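You operate a simulated robot arm through the tools that you are given. There is no shell and no other tool. Be economical: measure what you need, move in short steps, check, and stop when the job is done.

You run a simulated robot arm. Do the job below in one go: nothing can be reset, and whatever is moved stays where it is left.

JOB
Switch the coil tester on, test on OHMS till it shows COIL OPEN, and lay that injector in REJECT.
Fine: the coil rack's injectors one by one, with the red-band plug; park it on LIVE again; the other injectors stay in their stands; the tester may be switched off after.

Only the result counts: the job must be done as asked and must still hold three seconds after the hand-in. Knocking over, shifting, dropping, spilling or breaking anything else fails it.

ROBOT AND FRAMES
A 7-joint arm with a fingered hand on a trunk, on a base that drives. Base frame: it is fixed to the floor where the robot stands at the start and does not move with it; the origin is under the middle of the robot, x ahead of it, y to its left, z up; the surface under the hand at the start is at about z = 0.86. Readings come in m, rad, newtons and seconds.
With the tool pointing down near the work surface it reaches from about 0.36 to 0.7 m from the robot's upright axis, wherever it stands. Its first joint turns from -1.204 to 3.002 rad. Places, roughly: black knob marked ohms earth [0.8, 0, 1.2]; black knob marked pop hold [0.3, 0.2, 0.9]; black-head injector with red band (5x6x18 cm) [-3.9, 1, 0.9]; clamp knob of the pop tester [0.4, 0.2, 1.1]; grey-head injector with red band (5x6x18 cm) [-4, 1, 0.9]; inside of the red tray marked reject [0.4, 0, 0.9]; orange knob marked let down [0.4, 0.1, 0.9]; plug with brown band (4x3x4 cm) [0.9, 0, 1.3]; plug with red band (4x3x4 cm) [0.8, 0.2, 1.3]; pop lever with white grip [0.5, 0.1, 1.1]; red socket marked live [0.8, 0.2, 1.3]; screen of the coil tester [0.8, 0, 1.2]; switch marked power [0.7, 0, 1.2]; white button marked test [0.9, -0.1, 1.2]; yellow-head injector with red band (5x6x18 cm) [-3.9, 0.9, 0.9]. Payload 3.2 kg.
Tool frame: the origin (TCP) lies between the finger pads and is the grasp point; the fingertips stand 0.026 m ahead of it; z points along the fingers, y is the line along which they close. Largest opening 0.088 m; the body of the gripper starts 0.03 m behind the TCP. The gripper is a hand of 5 fingers: y runs from the thumb to the fingers, the wrist lies at [-0.016, -0.108, -0.172] in the tool frame, and closing takes about 1.5 s.
Orientation is that of the tool frame in the base frame, as a unit quaternion [x, y, z, w]. With the fingers straight down and the wrist toward the robot, the tool's x, y and z point along [0, 1, 0], [1, 0, 0] and [0, 0, -1] of the base frame.

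CONTROLS
- The arm moves only by the tool play_rows. Its argument "deltas" is a list of rows, each an object (a shift or turn left out is 0, a gripper value left out holds the last) with "offset": the shift along the tool's x, y, z in units of 100 mm (1.0 is 100 mm), a list of three; "turn": the turn, a rotation vector about the tool's x, y, z in units of 60 degrees (1.0 is 60 degrees), a list of three. In form: [{"offset": [dx, dy, dz], "turn": [rx, ry, rz]}, ...]. A call has 1 to 20 rows; each row is the pose to reach, as a shift and turn from the pose commanded when the call began, along the tool's axes at that moment. "jaw" is the finger opening in m, from 0 to 0.088, set as the call begins (left out, the last holds). A call with a number of a shift or a turn outside -1 to 1 is refused whole. A row lasts 0.2 s, in which the tool goes at most 0.05 m and 0.15 rad; a call with a longer step from one row to the next is refused whole, and so is a gripper value outside its range. Where a pose cannot be reached the arm comes as near as it can. A force on the tool above 40 N (or 10 N above the force at the start of the call, whichever is more), or a blocked arm, ends the call early, and 0.2 s more pass. The fingers move at their own pace (about 0.072 m/s each) and stop on an object; they squeeze with about 21 N. The grip force told is the motor's: it shows also when the fingers shut on nothing. Time passes only in rows, and 0.2 s behind the last, so rows that repeat a pose let the fingers close. It gives the time, the measured TCP pose, the force on the tool (base axes), the opening and the grip force at its end, in the units of the frame above (readings bear some noise), with the torque about the TCP (base axes, N m) and any sound that the robot's microphone picked up.
- Cameras (640 x 400 px; columns grow to the right, rows downward): "scene" is now at [0.1333, 0.0037, 1.4564]; the picture's right is [0.06, -1.00, 0.00], its down [-0.65, -0.04, -0.76] and it looks along [0.76, 0.05, -0.65] (base axes); focal length 239 px, centre (320, 200). "wrist" rides on the gripper at [0.067, -0.097, -0.117] in the tool frame; the picture's right is [-0.71, 0.33, -0.62], its down [-0.65, -0.65, 0.39] and it looks along [-0.28, 0.68, 0.68] (tool axes); focal length 234 px, centre (320, 200). There is no depth. A picture from a camera that has moved, and an enlarged one, comes with that camera's place and axes in the base frame and with its lens.
- camera(camera): a new picture of that camera. No time passes.
- lift_body(by): slides the trunk up (or, below 0, down) by that many m; the arm and the scene camera ride with it, the base frame stays. It gives what a move gives, with no picture.
- drive_base(legs): drives the robot by 1 to 6 legs, each [ahead, left, turn to the left] in m, m and rad, along the robot's own axes; the way and the turn of a leg run together, so that a leg with both is an arc; at most 1.5 m and 3.142 rad a leg. The arm and the cameras ride along, it lands a little off, and it stops where it bumps. It gives what a move gives.
- set_fingers(index, middle, ring, little, thumb_bend, thumb_turn): sets how far each is bent, from 0 (flat) to 1 (curled in); at 0.3 the hand is open as for a grip, at 0.7 the pads meet at the TCP. One left out holds its place. A second passes; each finger stops where it meets its share of the squeeze, and holds until it gets a number again. A gripper value or a shape takes the hand back. It gives what a move gives, with no picture; readings hold the bend of each and the force on index, middle, ring, little, thumb and palm. thumb_turn goes from beside the hand (0) to across from the fingers (1), as for a grip.
- set_grasp(shape): the hand has 5 fingers and takes this shape, open, in about a second: jaw (thumb against the fingers, like two jaws); tri (thumb and two fingers); tip (a fingertip pinch); poke (one finger out to press); point (the index stretched); flat (the hand flat); cup (the hand cupped); fist (a fist). The gripper value then closes the fingers along that shape, each until it touches; the sizes above hold for jaw. It gives what a move gives, with no picture.
- turn_head(pan, tilt): turns the head with the scene camera to pan (to the left, within 1.501 rad either way) and tilt (down, from -0.506 to 1.204), counted from straight ahead of the robot. It gives what a move gives.
- close_up(camera, box): a new picture of the part [left, top, right, bottom] of that camera's present view, enlarged. No time passes.
- hand_in(): hands the job in; it is judged then, once.

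Work in short steps. Places have to be worked out from the pictures, the camera data and where the tool is seen: move nearer, look again, correct. Check each grasp and each placing, and mend what went wrong. You have 120 turns and 98 pictures in all, those below and enlarged ones among them. Open the gripper and draw the arm clear of the work before you hand the job in, unless the task says otherwise; then end with one line.

The tools are called by a JSON object that holds its "fn" and its "kwargs". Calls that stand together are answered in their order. play_rows: Moves the arm, as the interface text tells. Its arguments: {"type":"object","properties":{"deltas":{"type":"array","items":{"type":"object","properties":{"offset":{"type":"array","items":{"type":"number"}},"turn":{"type":"array","items":{"type":"number"}}}}},"jaw":{"type":"number"}},"required":["deltas"]} The other tools are called the same way: lift_body (by) slides the trunk up or down; set_grasp (shape) gives the hand a shape; set_fingers (index, middle, ring, little, thumb_bend, thumb_turn) moves the fingers one by one; drive_base (legs) drives the base; turn_head (pan, tilt) turns the head that bears the scene camera; camera (camera) takes a picture; close_up (camera, box) takes an enlarged picture of a part of a camera's view; hand_in () hands the job in.

At the start:

```text
clock: 0.0
tcp_pos: [0.4521, -0.0197, 1.1501]
ee_rot: [0.707, 0.707, 0.0, 0.0]
wrist_force: [0.0, 0.2, 0.6]
moment: [-0.03, -0.01, 0.0]
width: 0.0878
grasp_force: 0.1
shape: jaw
bend: [0.3, 0.3, 0.3, 0.3, 0.3, 0.97]
finger forces: [0.1, 0.0, 0.1, 0.1, 0.0, 0.0]
trunk travel left (down, up): [-0.775, 0.065]
robot x, y, heading: [-0.0012, -0.0008, -0.002]
head pan, tilt: [0.065, 0.707]
```

scene: 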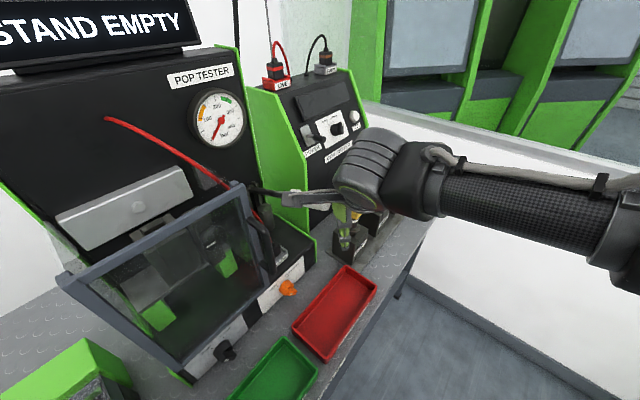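
wrist: 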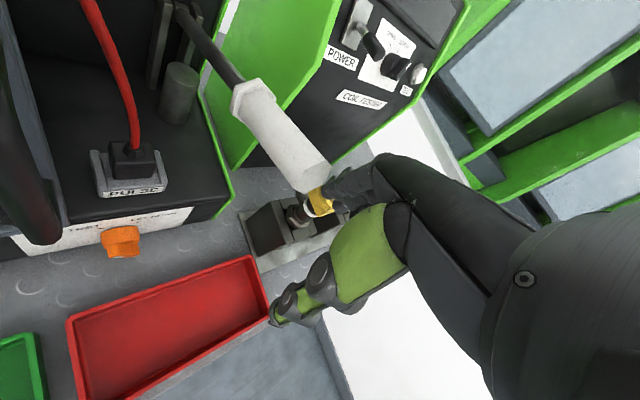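

I start with closer looks at the tester and the bench, since the layout is still unclear.

{"fn": "close_up", "kwargs": {"camera": "scene", "box": [240, 30, 400, 130]}}

{"fn": "close_up", "kwargs": {"camera": "wrist", "box": [200, 0, 480, 280]}}

{"fn": "turn_head", "kwargs": {"pan": -0.6, "tilt": 0.4}}

{"fn": "camera", "kwargs": {"camera": "scene"}}

```text
4.00 times, centred on (320, 80) of scene
camera zoom: at [0.1333, 0.0037, 1.4564], right [0.06, -1.0, 0.0], down [-0.65, -0.04, -0.76], along [0.76, 0.05, -0.65], focal length 954 px, centre (320, 680)
```

zoom: 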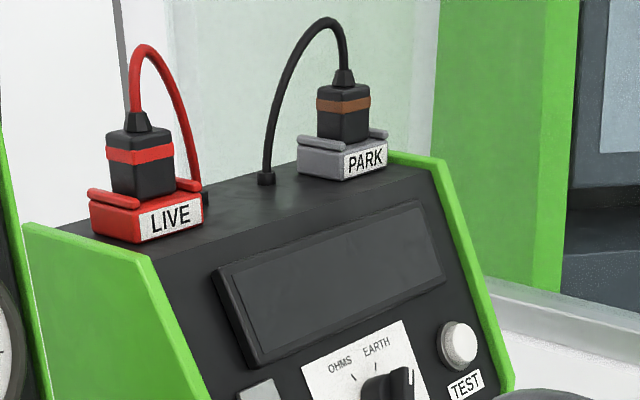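

```text
1.43 times, centred on (340, 140) of wrist
camera zoom: at [0.3547, 0.0468, 1.266], right [0.33, -0.71, 0.62], down [-0.65, -0.65, -0.39], along [0.68, -0.28, -0.68], focal length 334 px, centre (291, 286)
```

zoom: 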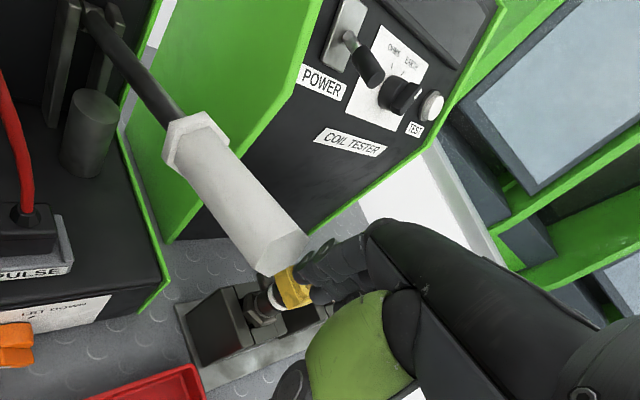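

```text
clock: 1.0
tcp_pos: [0.4523, -0.0196, 1.1509]
ee_rot: [0.707, 0.707, 0.0, 0.0]
wrist_force: [0.2, 0.0, 0.5]
moment: [0.04, 0.0, -0.01]
width: 0.088
grasp_force: 0.0
shape: jaw
bend: [0.3, 0.3, 0.3, 0.3, 0.3, 0.97]
finger forces: [0.1, 0.0, 0.0, 0.1, 0.0, 0.0]
trunk travel left (down, up): [-0.775, 0.065]
robot x, y, heading: [0.0006, 0.0006, -0.005]
head pan, tilt: [-0.6, 0.4]
```

```text
93 pictures are left
camera scene: at [0.1253, -0.054, 1.4839], right [-0.56, -0.83, 0.0], down [-0.32, 0.22, -0.92], along [0.76, -0.52, -0.39], focal length 239 px, centre (320, 200)
```

scene: 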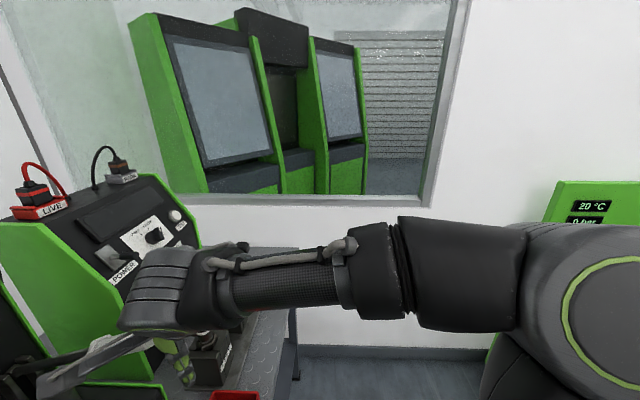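

The hand hides a stand with a yellow collar on the bench. I raise the arm a bit and shift it left/back to look at the bench properly.

{"fn": "play_rows", "kwargs": {"deltas": [{"offset": [0, 0, -0.3]}, {"offset": [-0.3, 0, -0.6]}, {"offset": [-0.6, 0, -0.9]}, {"offset": [-1, 0, -1]}]}}

{"fn": "turn_head", "kwargs": {"pan": -0.1, "tilt": 0.75}}

{"fn": "camera", "kwargs": {"camera": "scene"}}

{"fn": "camera", "kwargs": {"camera": "wrist"}}

```text
clock: 2.0
tcp_pos: [0.4521, -0.1221, 1.2489]
ee_rot: [0.708, 0.707, 0.0, -0.001]
wrist_force: [-0.1, -0.8, 0.4]
moment: [0.0, 0.03, -0.01]
width: 0.0879
grasp_force: 0.1
shape: jaw
bend: [0.3, 0.3, 0.3, 0.3, 0.3, 0.97]
finger forces: [0.1, 0.0, 0.1, 0.0, 0.0, 0.0]
trunk travel left (down, up): [-0.775, 0.065]
robot x, y, heading: [-0.0037, -0.0016, -0.004]
head pan, tilt: [-0.6, 0.4]
```

```text
clock: 3.0
tcp_pos: [0.4533, -0.122, 1.2491]
ee_rot: [0.707, 0.707, 0.0, 0.001]
wrist_force: [0.1, 0.5, 0.0]
moment: [-0.01, -0.01, 0.05]
width: 0.0877
grasp_force: 0.0
shape: jaw
bend: [0.3, 0.3, 0.3, 0.3, 0.3, 0.97]
finger forces: [0.0, 0.0, 0.0, 0.0, 0.1, 0.0]
trunk travel left (down, up): [-0.775, 0.065]
robot x, y, heading: [0.0007, -0.0037, 0.0]
head pan, tilt: [-0.099, 0.75]
```

```text
92 pictures are left
camera scene: at [0.1313, -0.0103, 1.4529], right [-0.1, -0.99, 0.0], down [-0.68, 0.07, -0.73], along [0.73, -0.07, -0.68], focal length 239 px, centre (320, 200)
```

scene: 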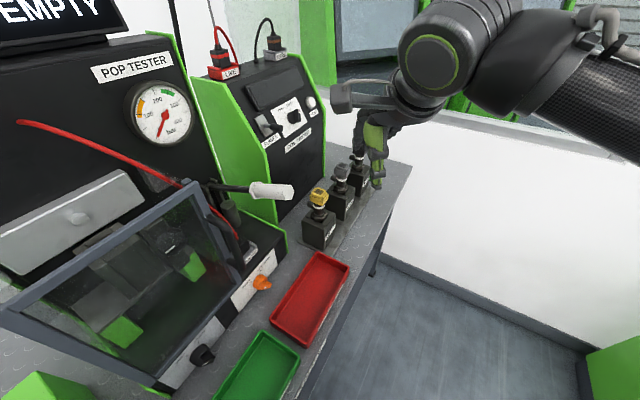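

```text
91 pictures are left
camera wrist: at [0.3544, -0.0537, 1.3654], right [0.33, -0.71, 0.62], down [-0.65, -0.65, -0.39], along [0.68, -0.28, -0.68], focal length 234 px, centre (320, 200)
```

wrist: 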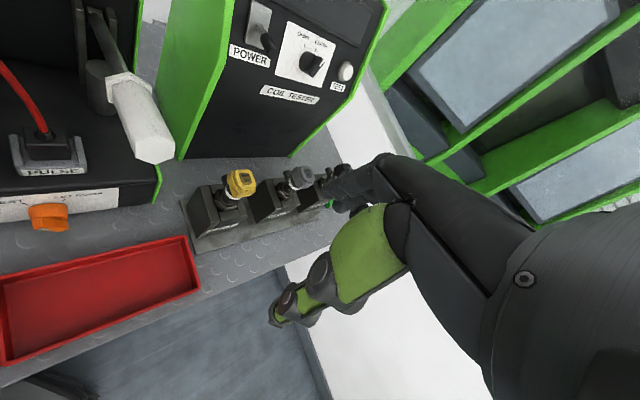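

{"fn": "close_up", "kwargs": {"camera": "wrist", "box": [180, 140, 380, 260]}}

{"fn": "close_up", "kwargs": {"camera": "scene", "box": [270, 130, 430, 250]}}

{"fn": "close_up", "kwargs": {"camera": "scene", "box": [200, 10, 340, 160]}}

```text
3.20 times, centred on (280, 200) of wrist
camera zoom: at [0.3544, -0.0537, 1.3654], right [0.33, -0.71, 0.62], down [-0.65, -0.65, -0.39], along [0.68, -0.28, -0.68], focal length 749 px, centre (448, 200)
```

zoom: 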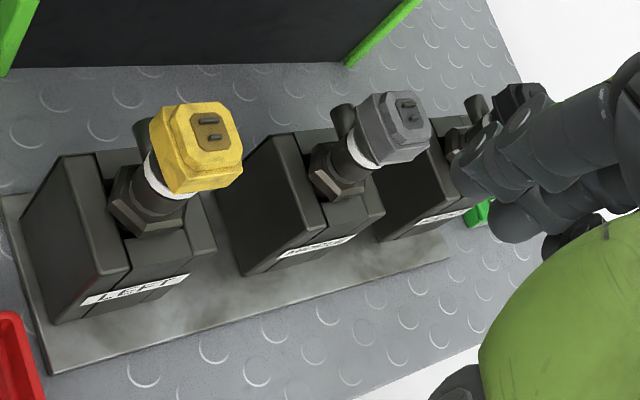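

```text
3.33 times, centred on (350, 190) of scene
camera zoom: at [0.1313, -0.0103, 1.4529], right [-0.1, -0.99, 0.0], down [-0.68, 0.07, -0.73], along [0.73, -0.07, -0.68], focal length 795 px, centre (220, 233)
```

zoom: 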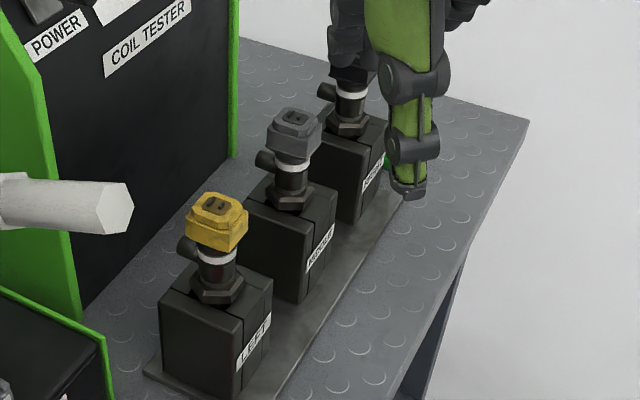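

```text
2.67 times, centred on (270, 85) of scene
camera zoom: at [0.1313, -0.0103, 1.4529], right [-0.1, -0.99, 0.0], down [-0.68, 0.07, -0.73], along [0.73, -0.07, -0.68], focal length 636 px, centre (453, 507)
```

zoom: 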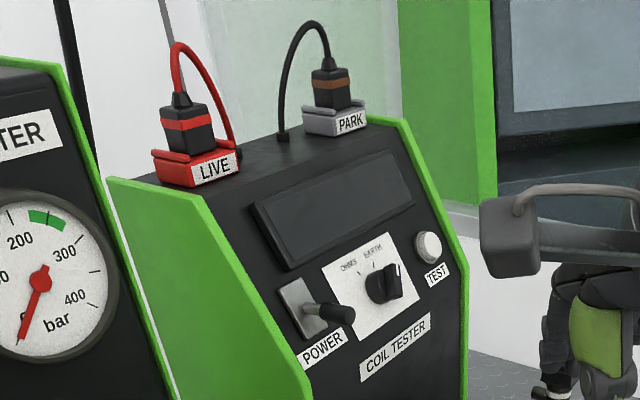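

The rack by the tester holds white-band injectors; the listed red-band ones stand somewhere behind. I'll look behind to know which is the "coil rack".

{"fn": "turn_head", "kwargs": {"pan": 1.5, "tilt": 0.4}}

{"fn": "camera", "kwargs": {"camera": "scene"}}

{"fn": "turn_head", "kwargs": {"pan": -1.5, "tilt": 0.4}}

{"fn": "camera", "kwargs": {"camera": "scene"}}

```text
clock: 4.6
tcp_pos: [0.4522, -0.1198, 1.2491]
ee_rot: [0.707, 0.707, 0.0, -0.001]
wrist_force: [-0.1, -0.3, 0.2]
moment: [0.0, 0.0, -0.02]
width: 0.0875
grasp_force: 0.1
shape: jaw
bend: [0.3, 0.3, 0.3, 0.3, 0.3, 0.97]
finger forces: [0.0, 0.1, 0.0, 0.1, 0.0, 0.0]
trunk travel left (down, up): [-0.775, 0.065]
robot x, y, heading: [-0.0035, -0.0048, -0.002]
head pan, tilt: [1.499, 0.4]
```

```text
87 pictures are left
camera scene: at [0.0555, 0.0906, 1.4839], right [1.0, -0.07, 0.0], down [-0.03, -0.39, -0.92], along [0.07, 0.92, -0.39], focal length 239 px, centre (320, 200)
```

scene: 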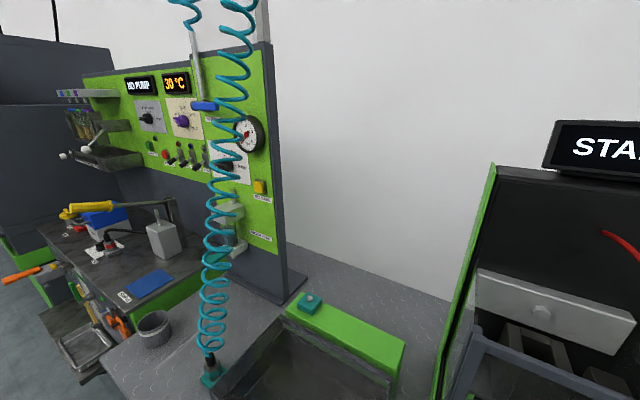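

```text
clock: 7.2
tcp_pos: [0.452, -0.1195, 1.249]
ee_rot: [0.707, 0.707, 0.0, 0.0]
wrist_force: [0.0, -0.3, 0.2]
moment: [-0.02, -0.05, -0.04]
width: 0.088
grasp_force: 0.0
shape: jaw
bend: [0.3, 0.3, 0.3, 0.3, 0.3, 0.97]
finger forces: [0.0, 0.1, 0.1, 0.0, 0.1, 0.0]
trunk travel left (down, up): [-0.775, 0.065]
robot x, y, heading: [0.0012, -0.0055, 0.004]
head pan, tilt: [-1.499, 0.4]
```

```text
86 pictures are left
camera scene: at [0.0555, -0.0942, 1.4839], right [-1.0, -0.07, 0.0], down [-0.03, 0.39, -0.92], along [0.07, -0.92, -0.39], focal length 239 px, centre (320, 200)
```

scene: 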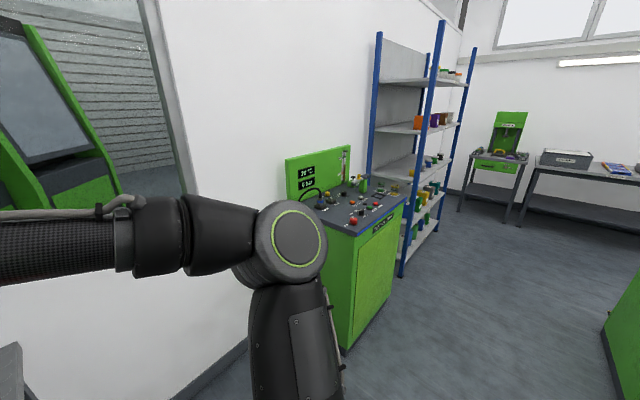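

The near rack beside the coil tester (LEFT/MIDDLE/RIGHT) is the coil rack. The bench edge runs diagonally, so I drive along it toward the tester to bring it within reach, then look again.

{"fn": "drive_base", "kwargs": {"legs": [[0.22, -0.15, 0]]}}

{"fn": "turn_head", "kwargs": {"pan": 0.35, "tilt": 0.5}}

{"fn": "camera", "kwargs": {"camera": "scene"}}

{"fn": "camera", "kwargs": {"camera": "wrist"}}

```text
clock: 9.1
tcp_pos: [0.6731, -0.27, 1.2498]
ee_rot: [0.707, 0.707, 0.0, 0.0]
wrist_force: [-0.1, -1.0, -0.2]
moment: [0.03, -0.01, -0.01]
width: 0.0877
grasp_force: 0.0
shape: jaw
bend: [0.3, 0.3, 0.3, 0.3, 0.3, 0.97]
finger forces: [0.1, 0.0, 0.0, 0.0, 0.0, 0.1]
trunk travel left (down, up): [-0.775, 0.065]
robot x, y, heading: [0.219, -0.1492, 0.006]
head pan, tilt: [-1.499, 0.4]
```

```text
clock: 11.0
tcp_pos: [0.6731, -0.2695, 1.2488]
ee_rot: [0.707, 0.708, 0.0, -0.001]
wrist_force: [0.4, 0.4, 0.4]
moment: [0.02, -0.02, 0.02]
width: 0.0878
grasp_force: 0.1
shape: jaw
bend: [0.3, 0.3, 0.3, 0.3, 0.3, 0.97]
finger forces: [0.0, 0.1, 0.1, 0.0, 0.0, 0.1]
trunk travel left (down, up): [-0.775, 0.065]
robot x, y, heading: [0.2197, -0.152, 0.003]
head pan, tilt: [0.351, 0.499]
```

```text
85 pictures are left
camera scene: at [0.3549, -0.1206, 1.4748], right [0.34, -0.94, 0.0], down [-0.45, -0.16, -0.88], along [0.82, 0.3, -0.48], focal length 239 px, centre (320, 200)
```

scene: 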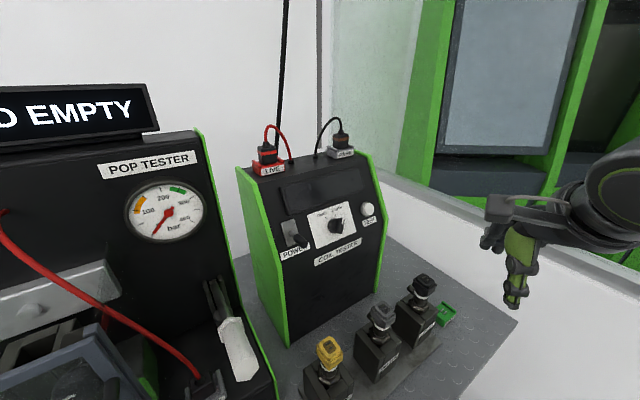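

```text
84 pictures are left
camera wrist: at [0.5751, -0.2035, 1.3655], right [0.33, -0.71, 0.62], down [-0.65, -0.65, -0.39], along [0.68, -0.28, -0.68], focal length 234 px, centre (320, 200)
```

wrist: 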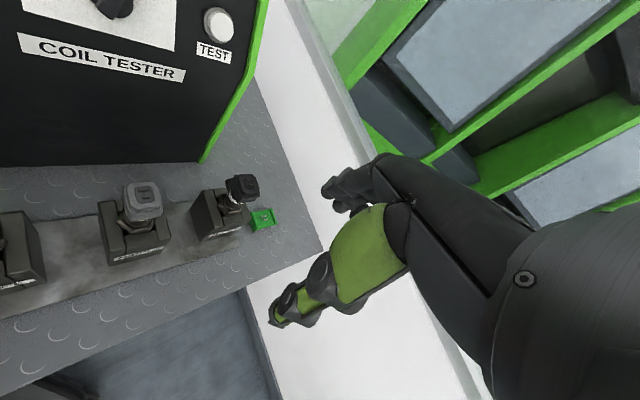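

{"fn": "close_up", "kwargs": {"camera": "scene", "box": [230, 110, 400, 280]}}

{"fn": "close_up", "kwargs": {"camera": "scene", "box": [290, 260, 480, 400]}}

```text
2.35 times, centred on (315, 195) of scene
camera zoom: at [0.3549, -0.1206, 1.4748], right [0.34, -0.94, 0.0], down [-0.45, -0.16, -0.88], along [0.82, 0.3, -0.48], focal length 561 px, centre (332, 212)
```

zoom: 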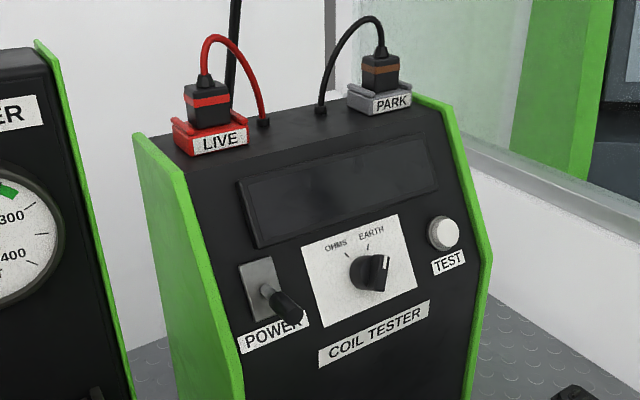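

```text
2.86 times, centred on (385, 330) of scene
camera zoom: at [0.3549, -0.1206, 1.4748], right [0.34, -0.94, 0.0], down [-0.45, -0.16, -0.88], along [0.82, 0.3, -0.48], focal length 682 px, centre (134, -171)
```

zoom: 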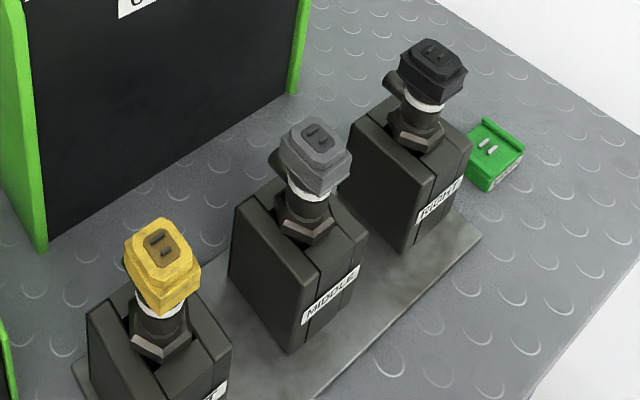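

Triangulating: red plug ≈ (0.775, 0.155, 1.317), brown plug ≈ (0.93, 0.04, 1.32); so the tester face runs along (0.8,-0.6) and faces (-0.6,-0.8). I'll back off, turn left ~0.925 rad to face it squarely, and shift right.

{"fn": "drive_base", "kwargs": {"legs": [[-0.18, -0.24, 0], [0, 0, 0.924], [0, -0.26, 0]]}}

{"fn": "turn_head", "kwargs": {"pan": 0.05, "tilt": 0.55}}

{"fn": "camera", "kwargs": {"camera": "scene"}}

```text
clock: 16.9
tcp_pos: [0.6165, -0.2496, 1.2493]
ee_rot: [0.313, 0.95, -0.001, 0.0]
wrist_force: [-0.7, 0.1, 0.0]
moment: [0.0, 0.0, 0.01]
width: 0.0877
grasp_force: 0.1
shape: jaw
bend: [0.3, 0.3, 0.3, 0.3, 0.3, 0.97]
finger forces: [0.0, 0.0, 0.0, 0.0, 0.0, 0.0]
trunk travel left (down, up): [-0.775, 0.065]
robot x, y, heading: [0.2505, -0.5439, 0.932]
head pan, tilt: [0.351, 0.499]
```

```text
clock: 17.6
tcp_pos: [0.6152, -0.25, 1.2496]
ee_rot: [0.313, 0.95, -0.001, 0.0]
wrist_force: [0.3, 0.6, 0.2]
moment: [0.0, -0.01, -0.02]
width: 0.0875
grasp_force: 0.0
shape: jaw
bend: [0.3, 0.3, 0.3, 0.3, 0.3, 0.97]
finger forces: [0.0, 0.1, 0.0, 0.0, 0.1, 0.0]
trunk travel left (down, up): [-0.775, 0.065]
robot x, y, heading: [0.2517, -0.5426, 0.937]
head pan, tilt: [0.051, 0.55]
```

```text
81 pictures are left
camera scene: at [0.3283, -0.4297, 1.4702], right [0.83, -0.55, 0.0], down [-0.29, -0.44, -0.85], along [0.47, 0.71, -0.52], focal length 239 px, centre (320, 200)
```

scene: 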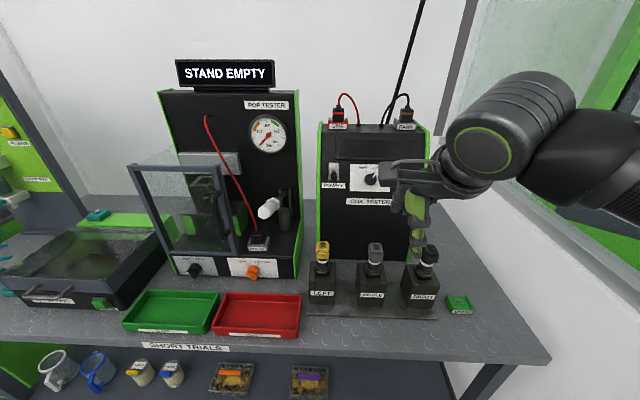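

Now facing it squarely. I pull the hand back 8 cm and drive ahead 0.2 m, then look.

{"fn": "play_rows", "kwargs": {"deltas": [{"offset": [0, -0.4, 0]}, {"offset": [-0.2, -0.8, 0]}, {"offset": [-0.5, -0.8, 0]}]}}

{"fn": "drive_base", "kwargs": {"legs": [[0.2, 0.0, -0.008]]}}

{"fn": "camera", "kwargs": {"camera": "scene"}}

{"fn": "camera", "kwargs": {"camera": "wrist"}}

```text
clock: 18.4
tcp_pos: [0.6106, -0.3443, 1.2478]
ee_rot: [0.313, 0.95, 0.0, 0.0]
wrist_force: [0.5, 1.1, -0.9]
moment: [0.0, 0.03, -0.02]
width: 0.0876
grasp_force: 0.0
shape: jaw
bend: [0.3, 0.3, 0.3, 0.3, 0.3, 0.97]
finger forces: [0.1, 0.0, 0.0, 0.1, 0.0, 0.0]
trunk travel left (down, up): [-0.775, 0.065]
robot x, y, heading: [0.2505, -0.5425, 0.935]
head pan, tilt: [0.051, 0.55]
```

```text
clock: 20.1
tcp_pos: [0.73, -0.1874, 1.2489]
ee_rot: [0.316, 0.949, 0.0, 0.0]
wrist_force: [0.1, 0.7, 0.3]
moment: [-0.05, 0.02, 0.03]
width: 0.0879
grasp_force: 0.0
shape: jaw
bend: [0.3, 0.3, 0.3, 0.3, 0.3, 0.97]
finger forces: [0.0, 0.1, 0.0, 0.1, 0.1, 0.0]
trunk travel left (down, up): [-0.775, 0.065]
robot x, y, heading: [0.3678, -0.3851, 0.926]
head pan, tilt: [0.051, 0.55]
```

```text
80 pictures are left
camera scene: at [0.4487, -0.2708, 1.4702], right [0.83, -0.56, 0.0], down [-0.29, -0.43, -0.85], along [0.48, 0.71, -0.52], focal length 239 px, centre (320, 200)
```

scene: 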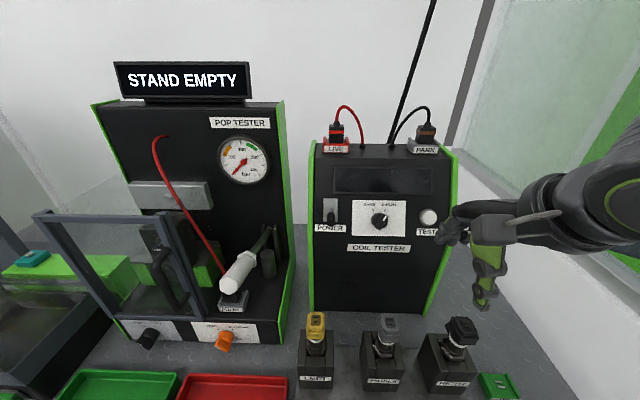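

```text
79 pictures are left
camera wrist: at [0.6175, -0.2258, 1.3652], right [0.76, -0.16, 0.62], down [0.13, -0.91, -0.39], along [0.63, 0.38, -0.68], focal length 234 px, centre (320, 200)
```

wrist: 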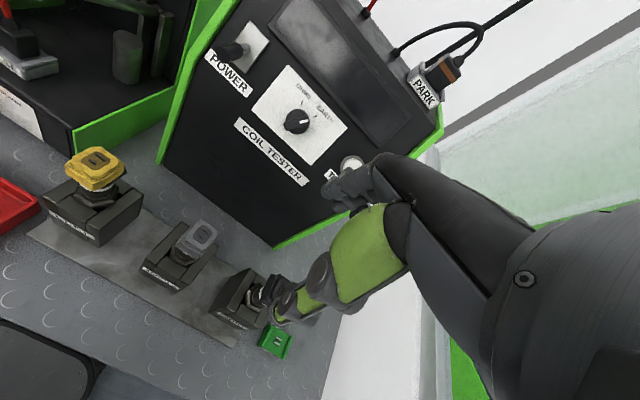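

{"fn": "close_up", "kwargs": {"camera": "scene", "box": [300, 90, 460, 260]}}

{"fn": "close_up", "kwargs": {"camera": "scene", "box": [280, 290, 520, 400]}}

{"fn": "close_up", "kwargs": {"camera": "wrist", "box": [190, 0, 370, 180]}}

{"fn": "close_up", "kwargs": {"camera": "wrist", "box": [20, 120, 310, 360]}}

```text
2.35 times, centred on (380, 175) of scene
camera zoom: at [0.4487, -0.2708, 1.4702], right [0.83, -0.56, 0.0], down [-0.29, -0.43, -0.85], along [0.48, 0.71, -0.52], focal length 561 px, centre (179, 259)
```

zoom: 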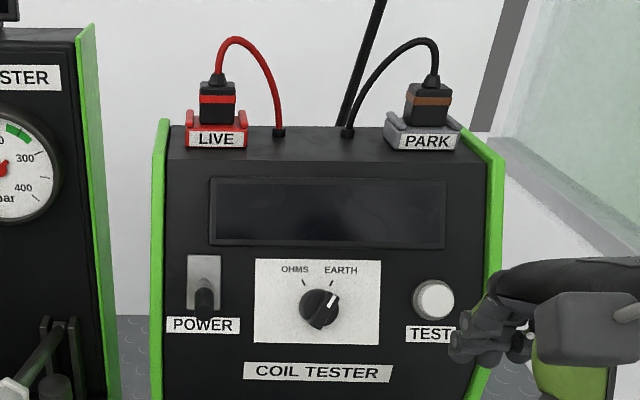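

```text
2.67 times, centred on (400, 345) of scene
camera zoom: at [0.4487, -0.2708, 1.4702], right [0.83, -0.56, 0.0], down [-0.29, -0.43, -0.85], along [0.48, 0.71, -0.52], focal length 636 px, centre (107, -187)
```

zoom: 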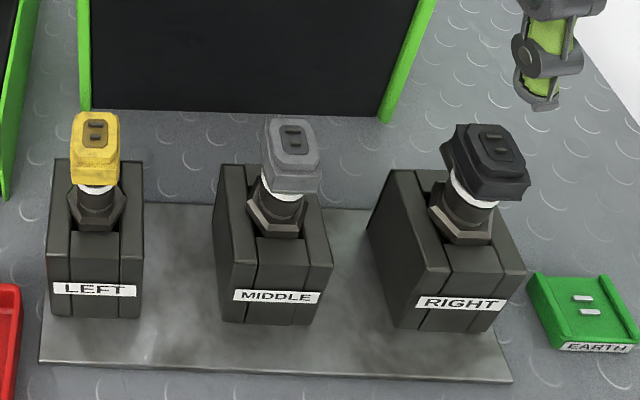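

```text
2.22 times, centred on (280, 90) of wrist
camera zoom: at [0.6175, -0.2258, 1.3652], right [0.76, -0.16, 0.62], down [0.13, -0.91, -0.39], along [0.63, 0.38, -0.68], focal length 520 px, centre (409, 444)
```

zoom: 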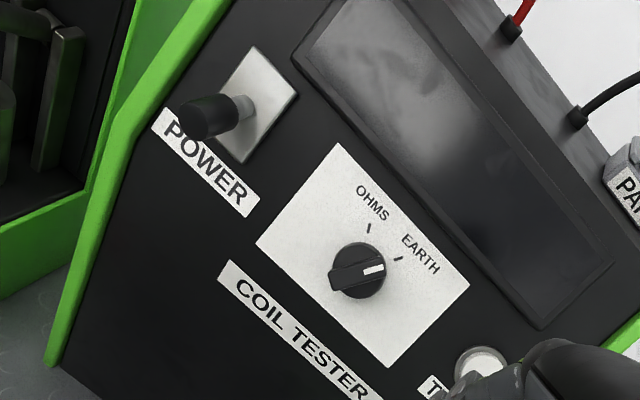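

```text
1.67 times, centred on (165, 240) of wrist
camera zoom: at [0.6175, -0.2258, 1.3652], right [0.76, -0.16, 0.62], down [0.13, -0.91, -0.39], along [0.63, 0.38, -0.68], focal length 390 px, centre (578, 133)
```

zoom: 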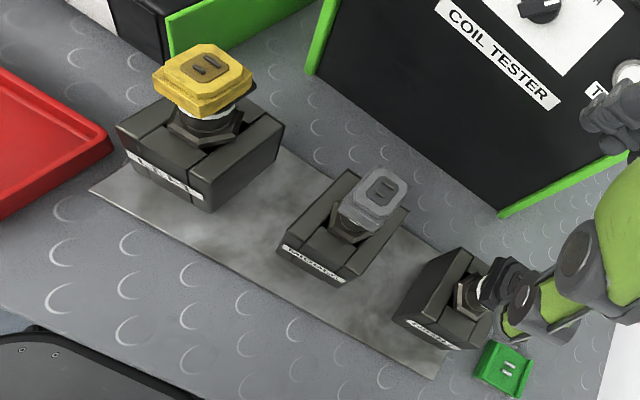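

Geometry (bench frame e along tester, n into it): knob ≈ (0.627,0.466,1.168), TEST ≈ (0.72,0.46,1.183), lever tip ≈ (0.523,0.436,1.192), heads at e≈0.50/0.634/0.765, n≈0.309, z≈1.057; panel leans back ~33°. I form the poke shape and pitch the tool 57° to be normal to the panel.

{"fn": "set_grasp", "kwargs": {"shape": "poke"}}

{"fn": "play_rows", "kwargs": {"deltas": [{"turn": [-0.14, 0, 0]}, {"turn": [-0.28, 0, 0]}, {"turn": [-0.42, 0, 0]}, {"turn": [-0.56, 0, 0]}, {"turn": [-0.7, 0, 0]}, {"turn": [-0.84, 0, 0]}, {"turn": [-0.95, 0, 0]}, {"turn": [-0.95, 0, 0]}]}}

{"fn": "camera", "kwargs": {"camera": "scene"}}

{"fn": "camera", "kwargs": {"camera": "wrist"}}

```text
clock: 20.9
tcp_pos: [0.7303, -0.1881, 1.2482]
ee_rot: [0.317, 0.948, 0.0, 0.0]
wrist_force: [0.1, 0.2, 0.2]
moment: [-0.02, -0.04, 0.02]
width: 0.0
grasp_force: 0.0
shape: poke
bend: [0.7, 0.7, 0.99, 0.99, 0.0, 1.0]
finger forces: [0.0, 0.0, 0.1, 0.0, 0.0, 0.0]
trunk travel left (down, up): [-0.775, 0.065]
robot x, y, heading: [0.3678, -0.3841, 0.93]
head pan, tilt: [0.051, 0.55]
```

```text
clock: 22.8
tcp_pos: [0.7752, -0.1586, 1.3128]
ee_rot: [0.279, 0.833, 0.453, 0.152]
wrist_force: [-0.7, -0.2, 0.7]
moment: [-0.01, 0.03, 0.03]
width: 0.0
grasp_force: 0.0
shape: poke
bend: [0.7, 0.7, 0.99, 0.99, 0.0, 1.0]
finger forces: [0.0, 0.1, 0.0, 0.1, 0.0, 0.0]
out of reach, approached as far as the arm can: row 4, 5, 6, 7, 8
trunk travel left (down, up): [-0.775, 0.065]
robot x, y, heading: [0.3663, -0.3843, 0.923]
head pan, tilt: [0.051, 0.55]
```

```text
74 pictures are left
camera scene: at [0.4485, -0.2708, 1.4702], right [0.83, -0.56, 0.0], down [-0.29, -0.43, -0.85], along [0.48, 0.71, -0.52], focal length 239 px, centre (320, 200)
```

scene: 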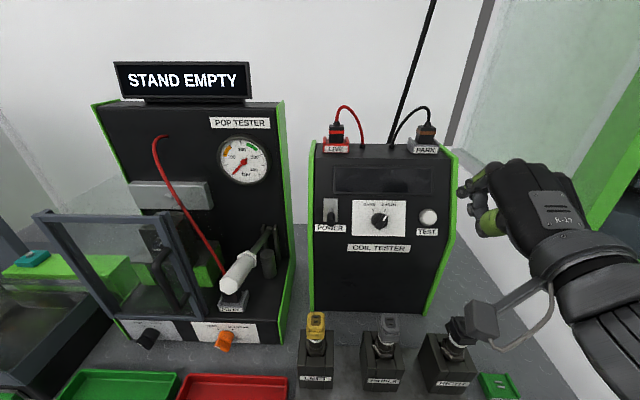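

```text
73 pictures are left
camera wrist: at [0.6303, -0.2393, 1.2941], right [0.36, -0.7, 0.62], down [0.5, -0.41, -0.76], along [0.79, 0.58, 0.2], focal length 234 px, centre (320, 200)
```

wrist: 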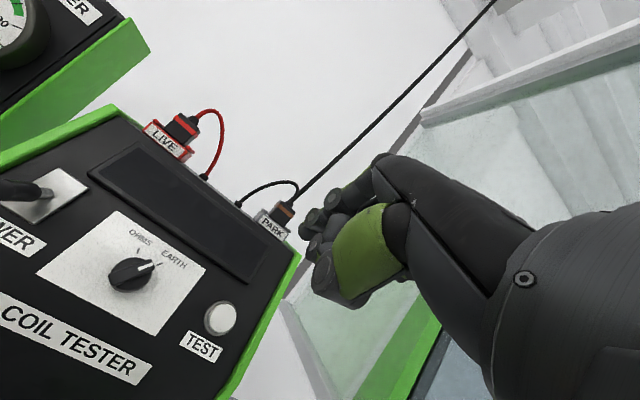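

{"fn": "close_up", "kwargs": {"camera": "scene", "box": [440, 140, 560, 260]}}

{"fn": "close_up", "kwargs": {"camera": "wrist", "box": [270, 130, 430, 330]}}

```text
3.33 times, centred on (500, 200) of scene
camera zoom: at [0.4485, -0.2708, 1.4702], right [0.83, -0.56, 0.0], down [-0.29, -0.43, -0.85], along [0.48, 0.71, -0.52], focal length 795 px, centre (-280, 200)
```

zoom: 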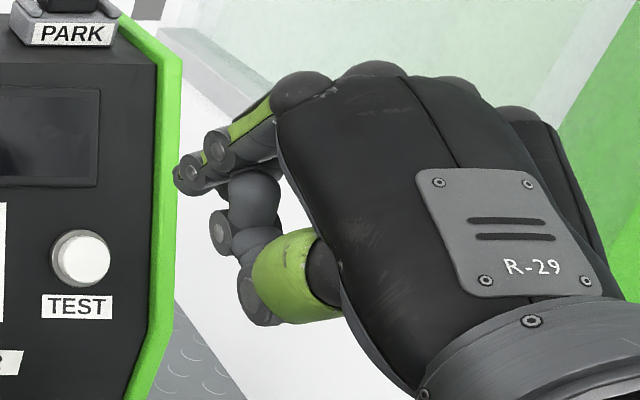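

```text
2.00 times, centred on (350, 230) of wrist
camera zoom: at [0.6303, -0.2393, 1.2941], right [0.36, -0.7, 0.62], down [0.5, -0.41, -0.76], along [0.79, 0.58, 0.2], focal length 468 px, centre (260, 140)
```

zoom: 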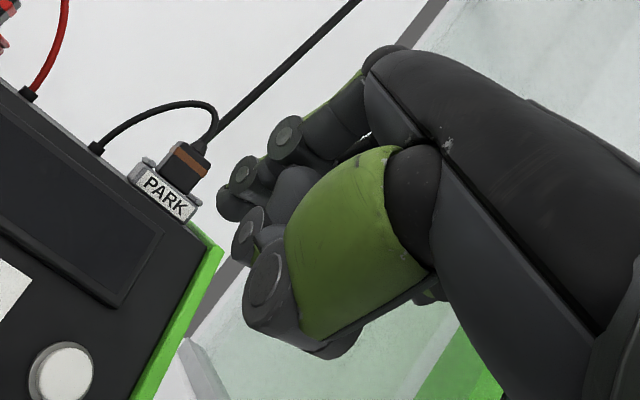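

Index tip sits about 26 mm ahead of the TCP as expected. I move left toward the POWER switch, first a partial move to see the command reference.

{"fn": "play_rows", "kwargs": {"deltas": [{"offset": [0.4, -0.2, 0]}, {"offset": [0.8, -0.4, 0]}, {"offset": [1.0, -0.6, 0.1]}]}}

```text
clock: 23.6
tcp_pos: [0.6915, -0.0764, 1.2915]
ee_rot: [0.279, 0.833, 0.452, 0.152]
wrist_force: [0.4, 0.9, -0.4]
moment: [-0.04, -0.01, 0.0]
width: 0.0003
grasp_force: 0.1
shape: poke
bend: [0.7, 0.7, 0.99, 0.99, 0.0, 1.0]
finger forces: [0.0, 0.0, 0.0, 0.1, 0.0, 0.0]
out of reach, approached as far as the arm can: row 1, 2, 3
trunk travel left (down, up): [-0.775, 0.065]
robot x, y, heading: [0.3691, -0.3804, 0.922]
head pan, tilt: [0.051, 0.55]
```

The reference is the commanded pose (≈ e 0.596, n 0.264, z 1.193). I now command to the standoff point below the lever: (0.526, 0.3745, 1.186).

{"fn": "play_rows", "kwargs": {"deltas": [{"offset": [0, 0.18, 0.32]}, {"offset": [0.1, 0.36, 0.64]}, {"offset": [0.3, 0.545, 0.97]}, {"offset": [0.7, 0.545, 0.97]}, {"offset": [0.7, 0.545, 0.97]}]}}

{"fn": "camera", "kwargs": {"camera": "scene"}}

{"fn": "camera", "kwargs": {"camera": "wrist"}}

```text
clock: 24.8
tcp_pos: [0.7032, 0.0545, 1.286]
ee_rot: [0.279, 0.834, 0.452, 0.15]
wrist_force: [0.2, -0.6, -0.7]
moment: [-0.03, 0.02, -0.04]
width: 0.0001
grasp_force: 0.2
shape: poke
bend: [0.7, 0.7, 0.99, 0.99, 0.0, 1.0]
finger forces: [0.0, 0.0, 0.0, 0.0, 0.0, 0.1]
trunk travel left (down, up): [-0.775, 0.065]
robot x, y, heading: [0.3697, -0.3815, 0.924]
head pan, tilt: [0.051, 0.55]
```

```text
70 pictures are left
camera scene: at [0.4503, -0.2718, 1.4702], right [0.83, -0.56, 0.0], down [-0.29, -0.43, -0.85], along [0.48, 0.71, -0.52], focal length 239 px, centre (320, 200)
```

scene: 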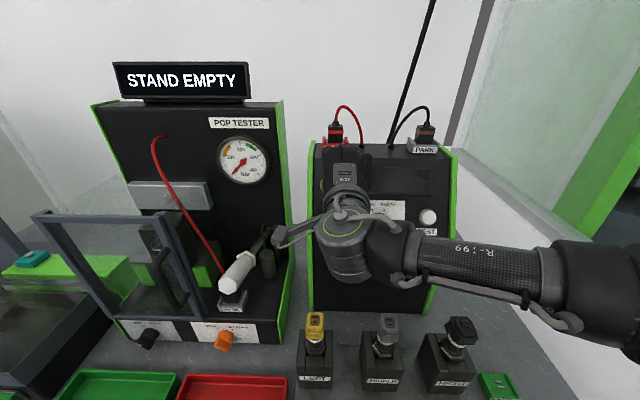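

```text
69 pictures are left
camera wrist: at [0.5581, -0.0269, 1.2664], right [0.36, -0.7, 0.62], down [0.5, -0.41, -0.76], along [0.79, 0.58, 0.2], focal length 234 px, centre (320, 200)
```

wrist: 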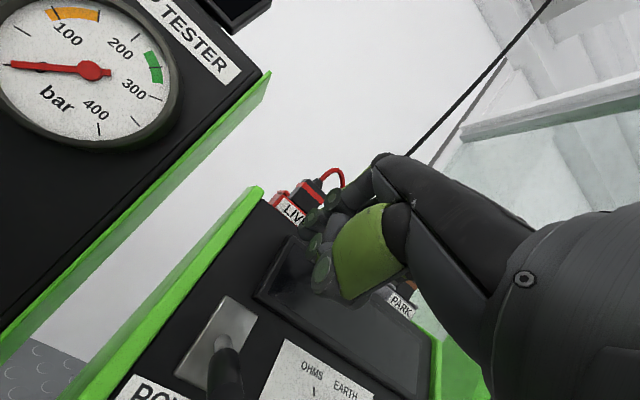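

The reference is actually the achieved pose. To have room to get below the lever, I back the base up 0.1 m, then lower the hand along the panel.

{"fn": "drive_base", "kwargs": {"legs": [[-0.1, 0.0, 0.0]]}}

{"fn": "play_rows", "kwargs": {"deltas": [{"offset": [0, -0.4, 0.1]}, {"offset": [0, -0.8, 0.1]}, {"offset": [0, -0.95, 0.2]}, {"offset": [0, -0.95, 0.2]}]}}

{"fn": "camera", "kwargs": {"camera": "wrist"}}

```text
clock: 25.9
tcp_pos: [0.6419, -0.0238, 1.2856]
ee_rot: [0.279, 0.834, 0.452, 0.151]
wrist_force: [0.2, -0.5, -0.2]
moment: [0.0, -0.01, -0.01]
width: 0.0
grasp_force: 0.0
shape: poke
bend: [0.7, 0.7, 0.99, 0.99, 0.0, 1.0]
finger forces: [0.0, 0.1, 0.0, 0.0, 0.1, 0.0]
trunk travel left (down, up): [-0.775, 0.065]
robot x, y, heading: [0.3093, -0.4642, 0.926]
head pan, tilt: [0.051, 0.55]
```

```text
clock: 26.9
tcp_pos: [0.6193, -0.0529, 1.1955]
ee_rot: [0.278, 0.834, 0.452, 0.151]
wrist_force: [0.2, 0.1, -0.8]
moment: [0.0, 0.01, -0.02]
width: 0.0
grasp_force: 0.1
shape: poke
bend: [0.7, 0.7, 0.99, 0.99, 0.0, 1.0]
finger forces: [0.0, 0.0, 0.0, 0.0, 0.0, 0.1]
trunk travel left (down, up): [-0.775, 0.065]
robot x, y, heading: [0.3096, -0.4637, 0.926]
head pan, tilt: [0.051, 0.55]
```

```text
68 pictures are left
camera wrist: at [0.4752, -0.134, 1.1754], right [0.36, -0.7, 0.62], down [0.5, -0.41, -0.76], along [0.79, 0.58, 0.2], focal length 234 px, centre (320, 200)
```

wrist: 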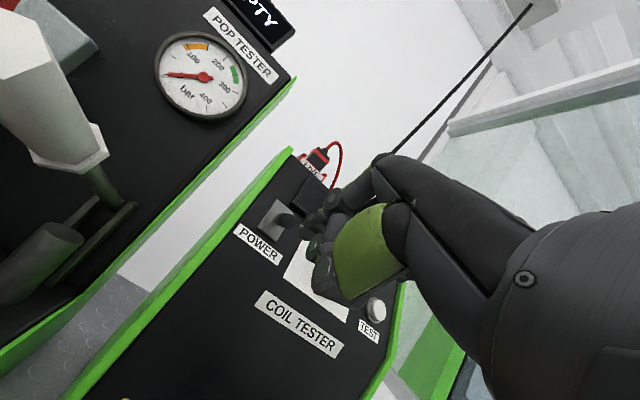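

Now at (0.527, 0.329, 1.196). I extend the fingertip in beneath the lever, and check.

{"fn": "play_rows", "kwargs": {"deltas": [{"offset": [0, 0.0, 0.35]}, {"offset": [0, 0.1, 0.6]}, {"offset": [0, 0.165, 0.73]}, {"offset": [0, 0.165, 0.73]}]}}

{"fn": "close_up", "kwargs": {"camera": "wrist", "box": [180, 120, 420, 320]}}

{"fn": "close_up", "kwargs": {"camera": "scene", "box": [270, 90, 450, 270]}}

```text
clock: 27.9
tcp_pos: [0.6626, 0.0036, 1.1682]
ee_rot: [0.279, 0.834, 0.452, 0.151]
wrist_force: [0.3, -0.4, 0.5]
moment: [-0.03, -0.01, -0.01]
width: 0.0002
grasp_force: 0.0
shape: poke
bend: [0.7, 0.7, 0.99, 0.99, 0.0, 1.0]
finger forces: [0.0, 0.0, 0.0, 0.1, 0.1, 0.0]
trunk travel left (down, up): [-0.775, 0.065]
robot x, y, heading: [0.3102, -0.4641, 0.926]
head pan, tilt: [0.051, 0.55]
```

```text
2.00 times, centred on (300, 220) of wrist
camera zoom: at [0.5182, -0.0778, 1.1498], right [0.36, -0.7, 0.62], down [0.5, -0.41, -0.76], along [0.79, 0.58, 0.2], focal length 468 px, centre (360, 160)
```

zoom: 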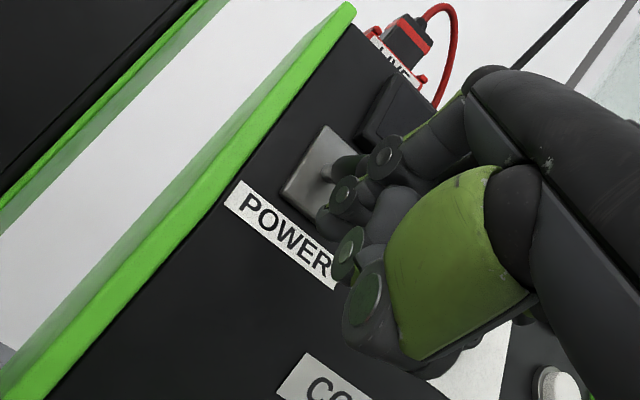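

```text
2.22 times, centred on (360, 180) of scene
camera zoom: at [0.3887, -0.3504, 1.4702], right [0.83, -0.56, 0.0], down [-0.29, -0.43, -0.85], along [0.48, 0.71, -0.52], focal length 530 px, centre (231, 244)
```

zoom: 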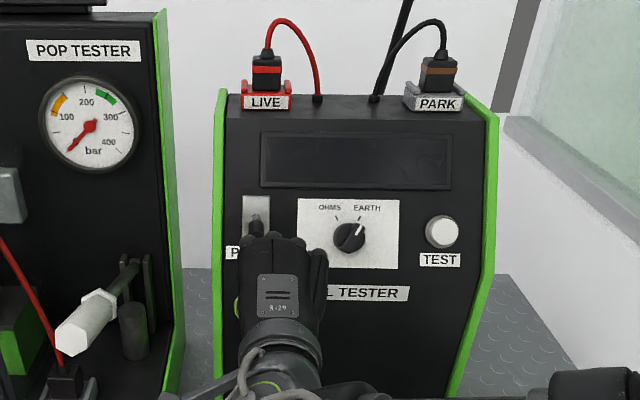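

The fingertip is under the lever. I push up along the panel.

{"fn": "play_rows", "kwargs": {"deltas": [{"offset": [0, 0.2, 0]}, {"offset": [0, 0.4, 0]}, {"offset": [0, 0.55, 0]}, {"offset": [0, 0.7, 0]}, {"offset": [0, 0.7, 0]}]}}

{"fn": "close_up", "kwargs": {"camera": "scene", "box": [270, 90, 450, 270]}}

```text
clock: 29.1
tcp_pos: [0.6824, 0.0329, 1.223]
ee_rot: [0.276, 0.837, 0.448, 0.151]
wrist_force: [-13.2, -12.8, -23.6]
moment: [-0.46, 0.22, 0.19]
width: 0.0
grasp_force: 0.1
shape: poke
bend: [0.71, 0.7, 0.99, 0.99, 0.0, 1.0]
finger forces: [26.9, 6.1, 0.0, 0.0, 0.0, 0.0]
trunk travel left (down, up): [-0.775, 0.065]
robot x, y, heading: [0.3076, -0.4604, 0.93]
head pan, tilt: [0.051, 0.55]
```

```text
2.22 times, centred on (360, 180) of scene
camera zoom: at [0.3864, -0.3518, 1.4701], right [0.83, -0.56, 0.0], down [-0.29, -0.43, -0.85], along [0.48, 0.71, -0.52], focal length 530 px, centre (231, 244)
```

zoom: 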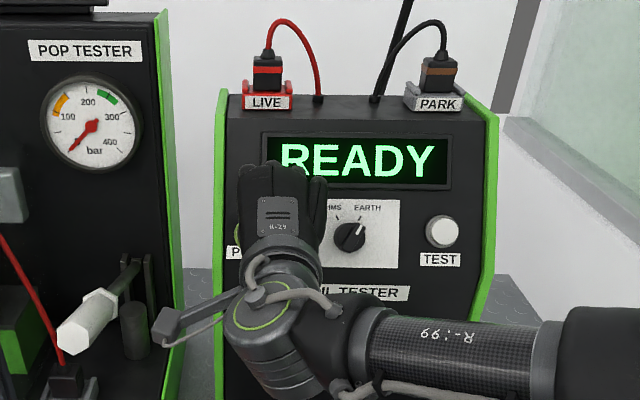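

The display shows READY — power is on. I withdraw from the lever and shift right to inspect the knob.

{"fn": "play_rows", "kwargs": {"deltas": [{"offset": [0, -0.1, -0.1]}, {"offset": [0, -0.1, -0.5]}, {"offset": [-0.2, 0.0, -0.7]}, {"offset": [-0.6, 0.2, -0.7]}, {"offset": [-0.95, 0.4, -0.7]}, {"offset": [-0.95, 0.4, -0.7]}]}}

{"fn": "close_up", "kwargs": {"camera": "wrist", "box": [100, 120, 420, 400]}}

{"fn": "close_up", "kwargs": {"camera": "scene", "box": [330, 120, 430, 220]}}

```text
clock: 30.5
tcp_pos: [0.7392, -0.0527, 1.2999]
ee_rot: [0.278, 0.833, 0.453, 0.152]
wrist_force: [-0.2, -0.7, -0.4]
moment: [0.03, 0.01, 0.03]
width: 0.0
grasp_force: 0.0
shape: poke
bend: [0.7, 0.7, 0.99, 0.99, 0.0, 1.0]
finger forces: [0.0, 0.1, 0.0, 0.1, 0.0, 0.0]
trunk travel left (down, up): [-0.775, 0.065]
robot x, y, heading: [0.3116, -0.4609, 0.929]
head pan, tilt: [0.051, 0.55]
```

```text
1.43 times, centred on (260, 260) of wrist
camera zoom: at [0.5945, -0.1337, 1.2802], right [0.36, -0.7, 0.62], down [0.5, -0.41, -0.76], along [0.79, 0.58, 0.2], focal length 334 px, centre (406, 114)
```

zoom: 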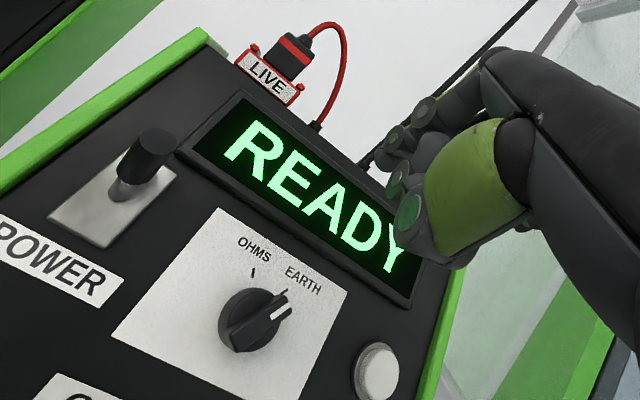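

```text
4.00 times, centred on (380, 170) of scene
camera zoom: at [0.3882, -0.3495, 1.4702], right [0.83, -0.56, 0.0], down [-0.29, -0.43, -0.85], along [0.48, 0.71, -0.52], focal length 954 px, centre (80, 320)
```

zoom: 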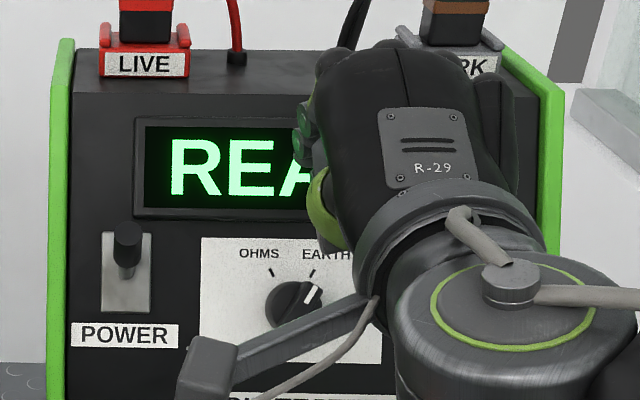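

The knob's bar points at EARTH (+30°); it must turn left to OHMS. I bring the fingertip to the right of the bar's upper end, to then sweep left.

{"fn": "play_rows", "kwargs": {"deltas": [{"offset": [-0.2, -0.2, 0.0]}, {"offset": [-0.39, -0.4, 0.2]}, {"offset": [-0.39, -0.57, 0.41]}, {"offset": [-0.39, -0.57, 0.6]}, {"offset": [-0.39, -0.57, 0.8]}, {"offset": [-0.39, -0.57, 0.91]}, {"offset": [-0.39, -0.57, 0.91]}]}}

{"fn": "close_up", "kwargs": {"camera": "wrist", "box": [100, 120, 420, 400]}}

{"fn": "close_up", "kwargs": {"camera": "scene", "box": [330, 120, 430, 220]}}

```text
clock: 32.1
tcp_pos: [0.7735, -0.0714, 1.2379]
ee_rot: [0.279, 0.836, 0.449, 0.151]
wrist_force: [-0.8, -0.4, 0.0]
moment: [0.0, 0.03, 0.01]
width: 0.0
grasp_force: 0.0
shape: poke
bend: [0.7, 0.7, 0.99, 0.99, 0.0, 1.0]
finger forces: [0.0, 0.0, 0.1, 0.0, 0.0, 0.0]
out of reach, approached as far as the arm can: row 3, 4, 5, 6, 7
trunk travel left (down, up): [-0.775, 0.065]
robot x, y, heading: [0.3103, -0.4619, 0.925]
head pan, tilt: [0.051, 0.55]
```

```text
1.43 times, centred on (260, 260) of wrist
camera zoom: at [0.6292, -0.1532, 1.2192], right [0.36, -0.7, 0.62], down [0.5, -0.42, -0.76], along [0.79, 0.58, 0.19], focal length 334 px, centre (406, 114)
```

zoom: 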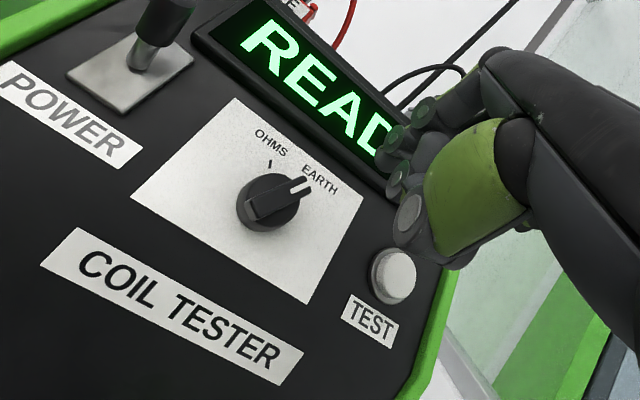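

```text
4.00 times, centred on (380, 170) of scene
camera zoom: at [0.3886, -0.3504, 1.4702], right [0.83, -0.56, 0.0], down [-0.29, -0.43, -0.85], along [0.48, 0.71, -0.52], focal length 954 px, centre (80, 320)
```

zoom: 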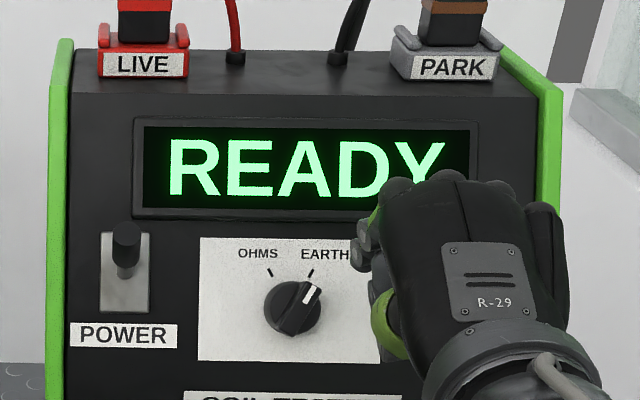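

The arm folds too tightly that far right. I shift the base back 5 cm and right 12 cm so these targets lie straight ahead.

{"fn": "drive_base", "kwargs": {"legs": [[-0.05, 0, 0], [0, -0.12, 0.0]]}}

{"fn": "play_rows", "kwargs": {"deltas": [{"offset": [0.4, 0, 0]}, {"offset": [0.8, 0, 0]}, {"offset": [1.0, 0, 0]}, {"offset": [1.0, 0, 0]}]}}

```text
clock: 33.9
tcp_pos: [0.8406, -0.184, 1.2372]
ee_rot: [0.279, 0.835, 0.449, 0.151]
wrist_force: [-0.1, 0.0, -0.6]
moment: [-0.01, -0.02, -0.03]
width: 0.0
grasp_force: 0.0
shape: poke
bend: [0.7, 0.7, 0.99, 0.99, 0.0, 1.0]
finger forces: [0.0, 0.0, 0.0, 0.0, 0.0, 0.0]
trunk travel left (down, up): [-0.775, 0.065]
robot x, y, heading: [0.376, -0.5735, 0.923]
head pan, tilt: [0.051, 0.55]
```

```text
clock: 34.9
tcp_pos: [0.7608, -0.1246, 1.2361]
ee_rot: [0.279, 0.835, 0.45, 0.15]
wrist_force: [0.0, -0.2, -1.0]
moment: [0.02, 0.02, 0.01]
width: 0.0001
grasp_force: 0.1
shape: poke
bend: [0.7, 0.7, 0.99, 0.99, 0.0, 1.0]
finger forces: [0.1, 0.0, 0.0, 0.0, 0.1, 0.0]
trunk travel left (down, up): [-0.775, 0.065]
robot x, y, heading: [0.3772, -0.5766, 0.926]
head pan, tilt: [0.051, 0.55]
```

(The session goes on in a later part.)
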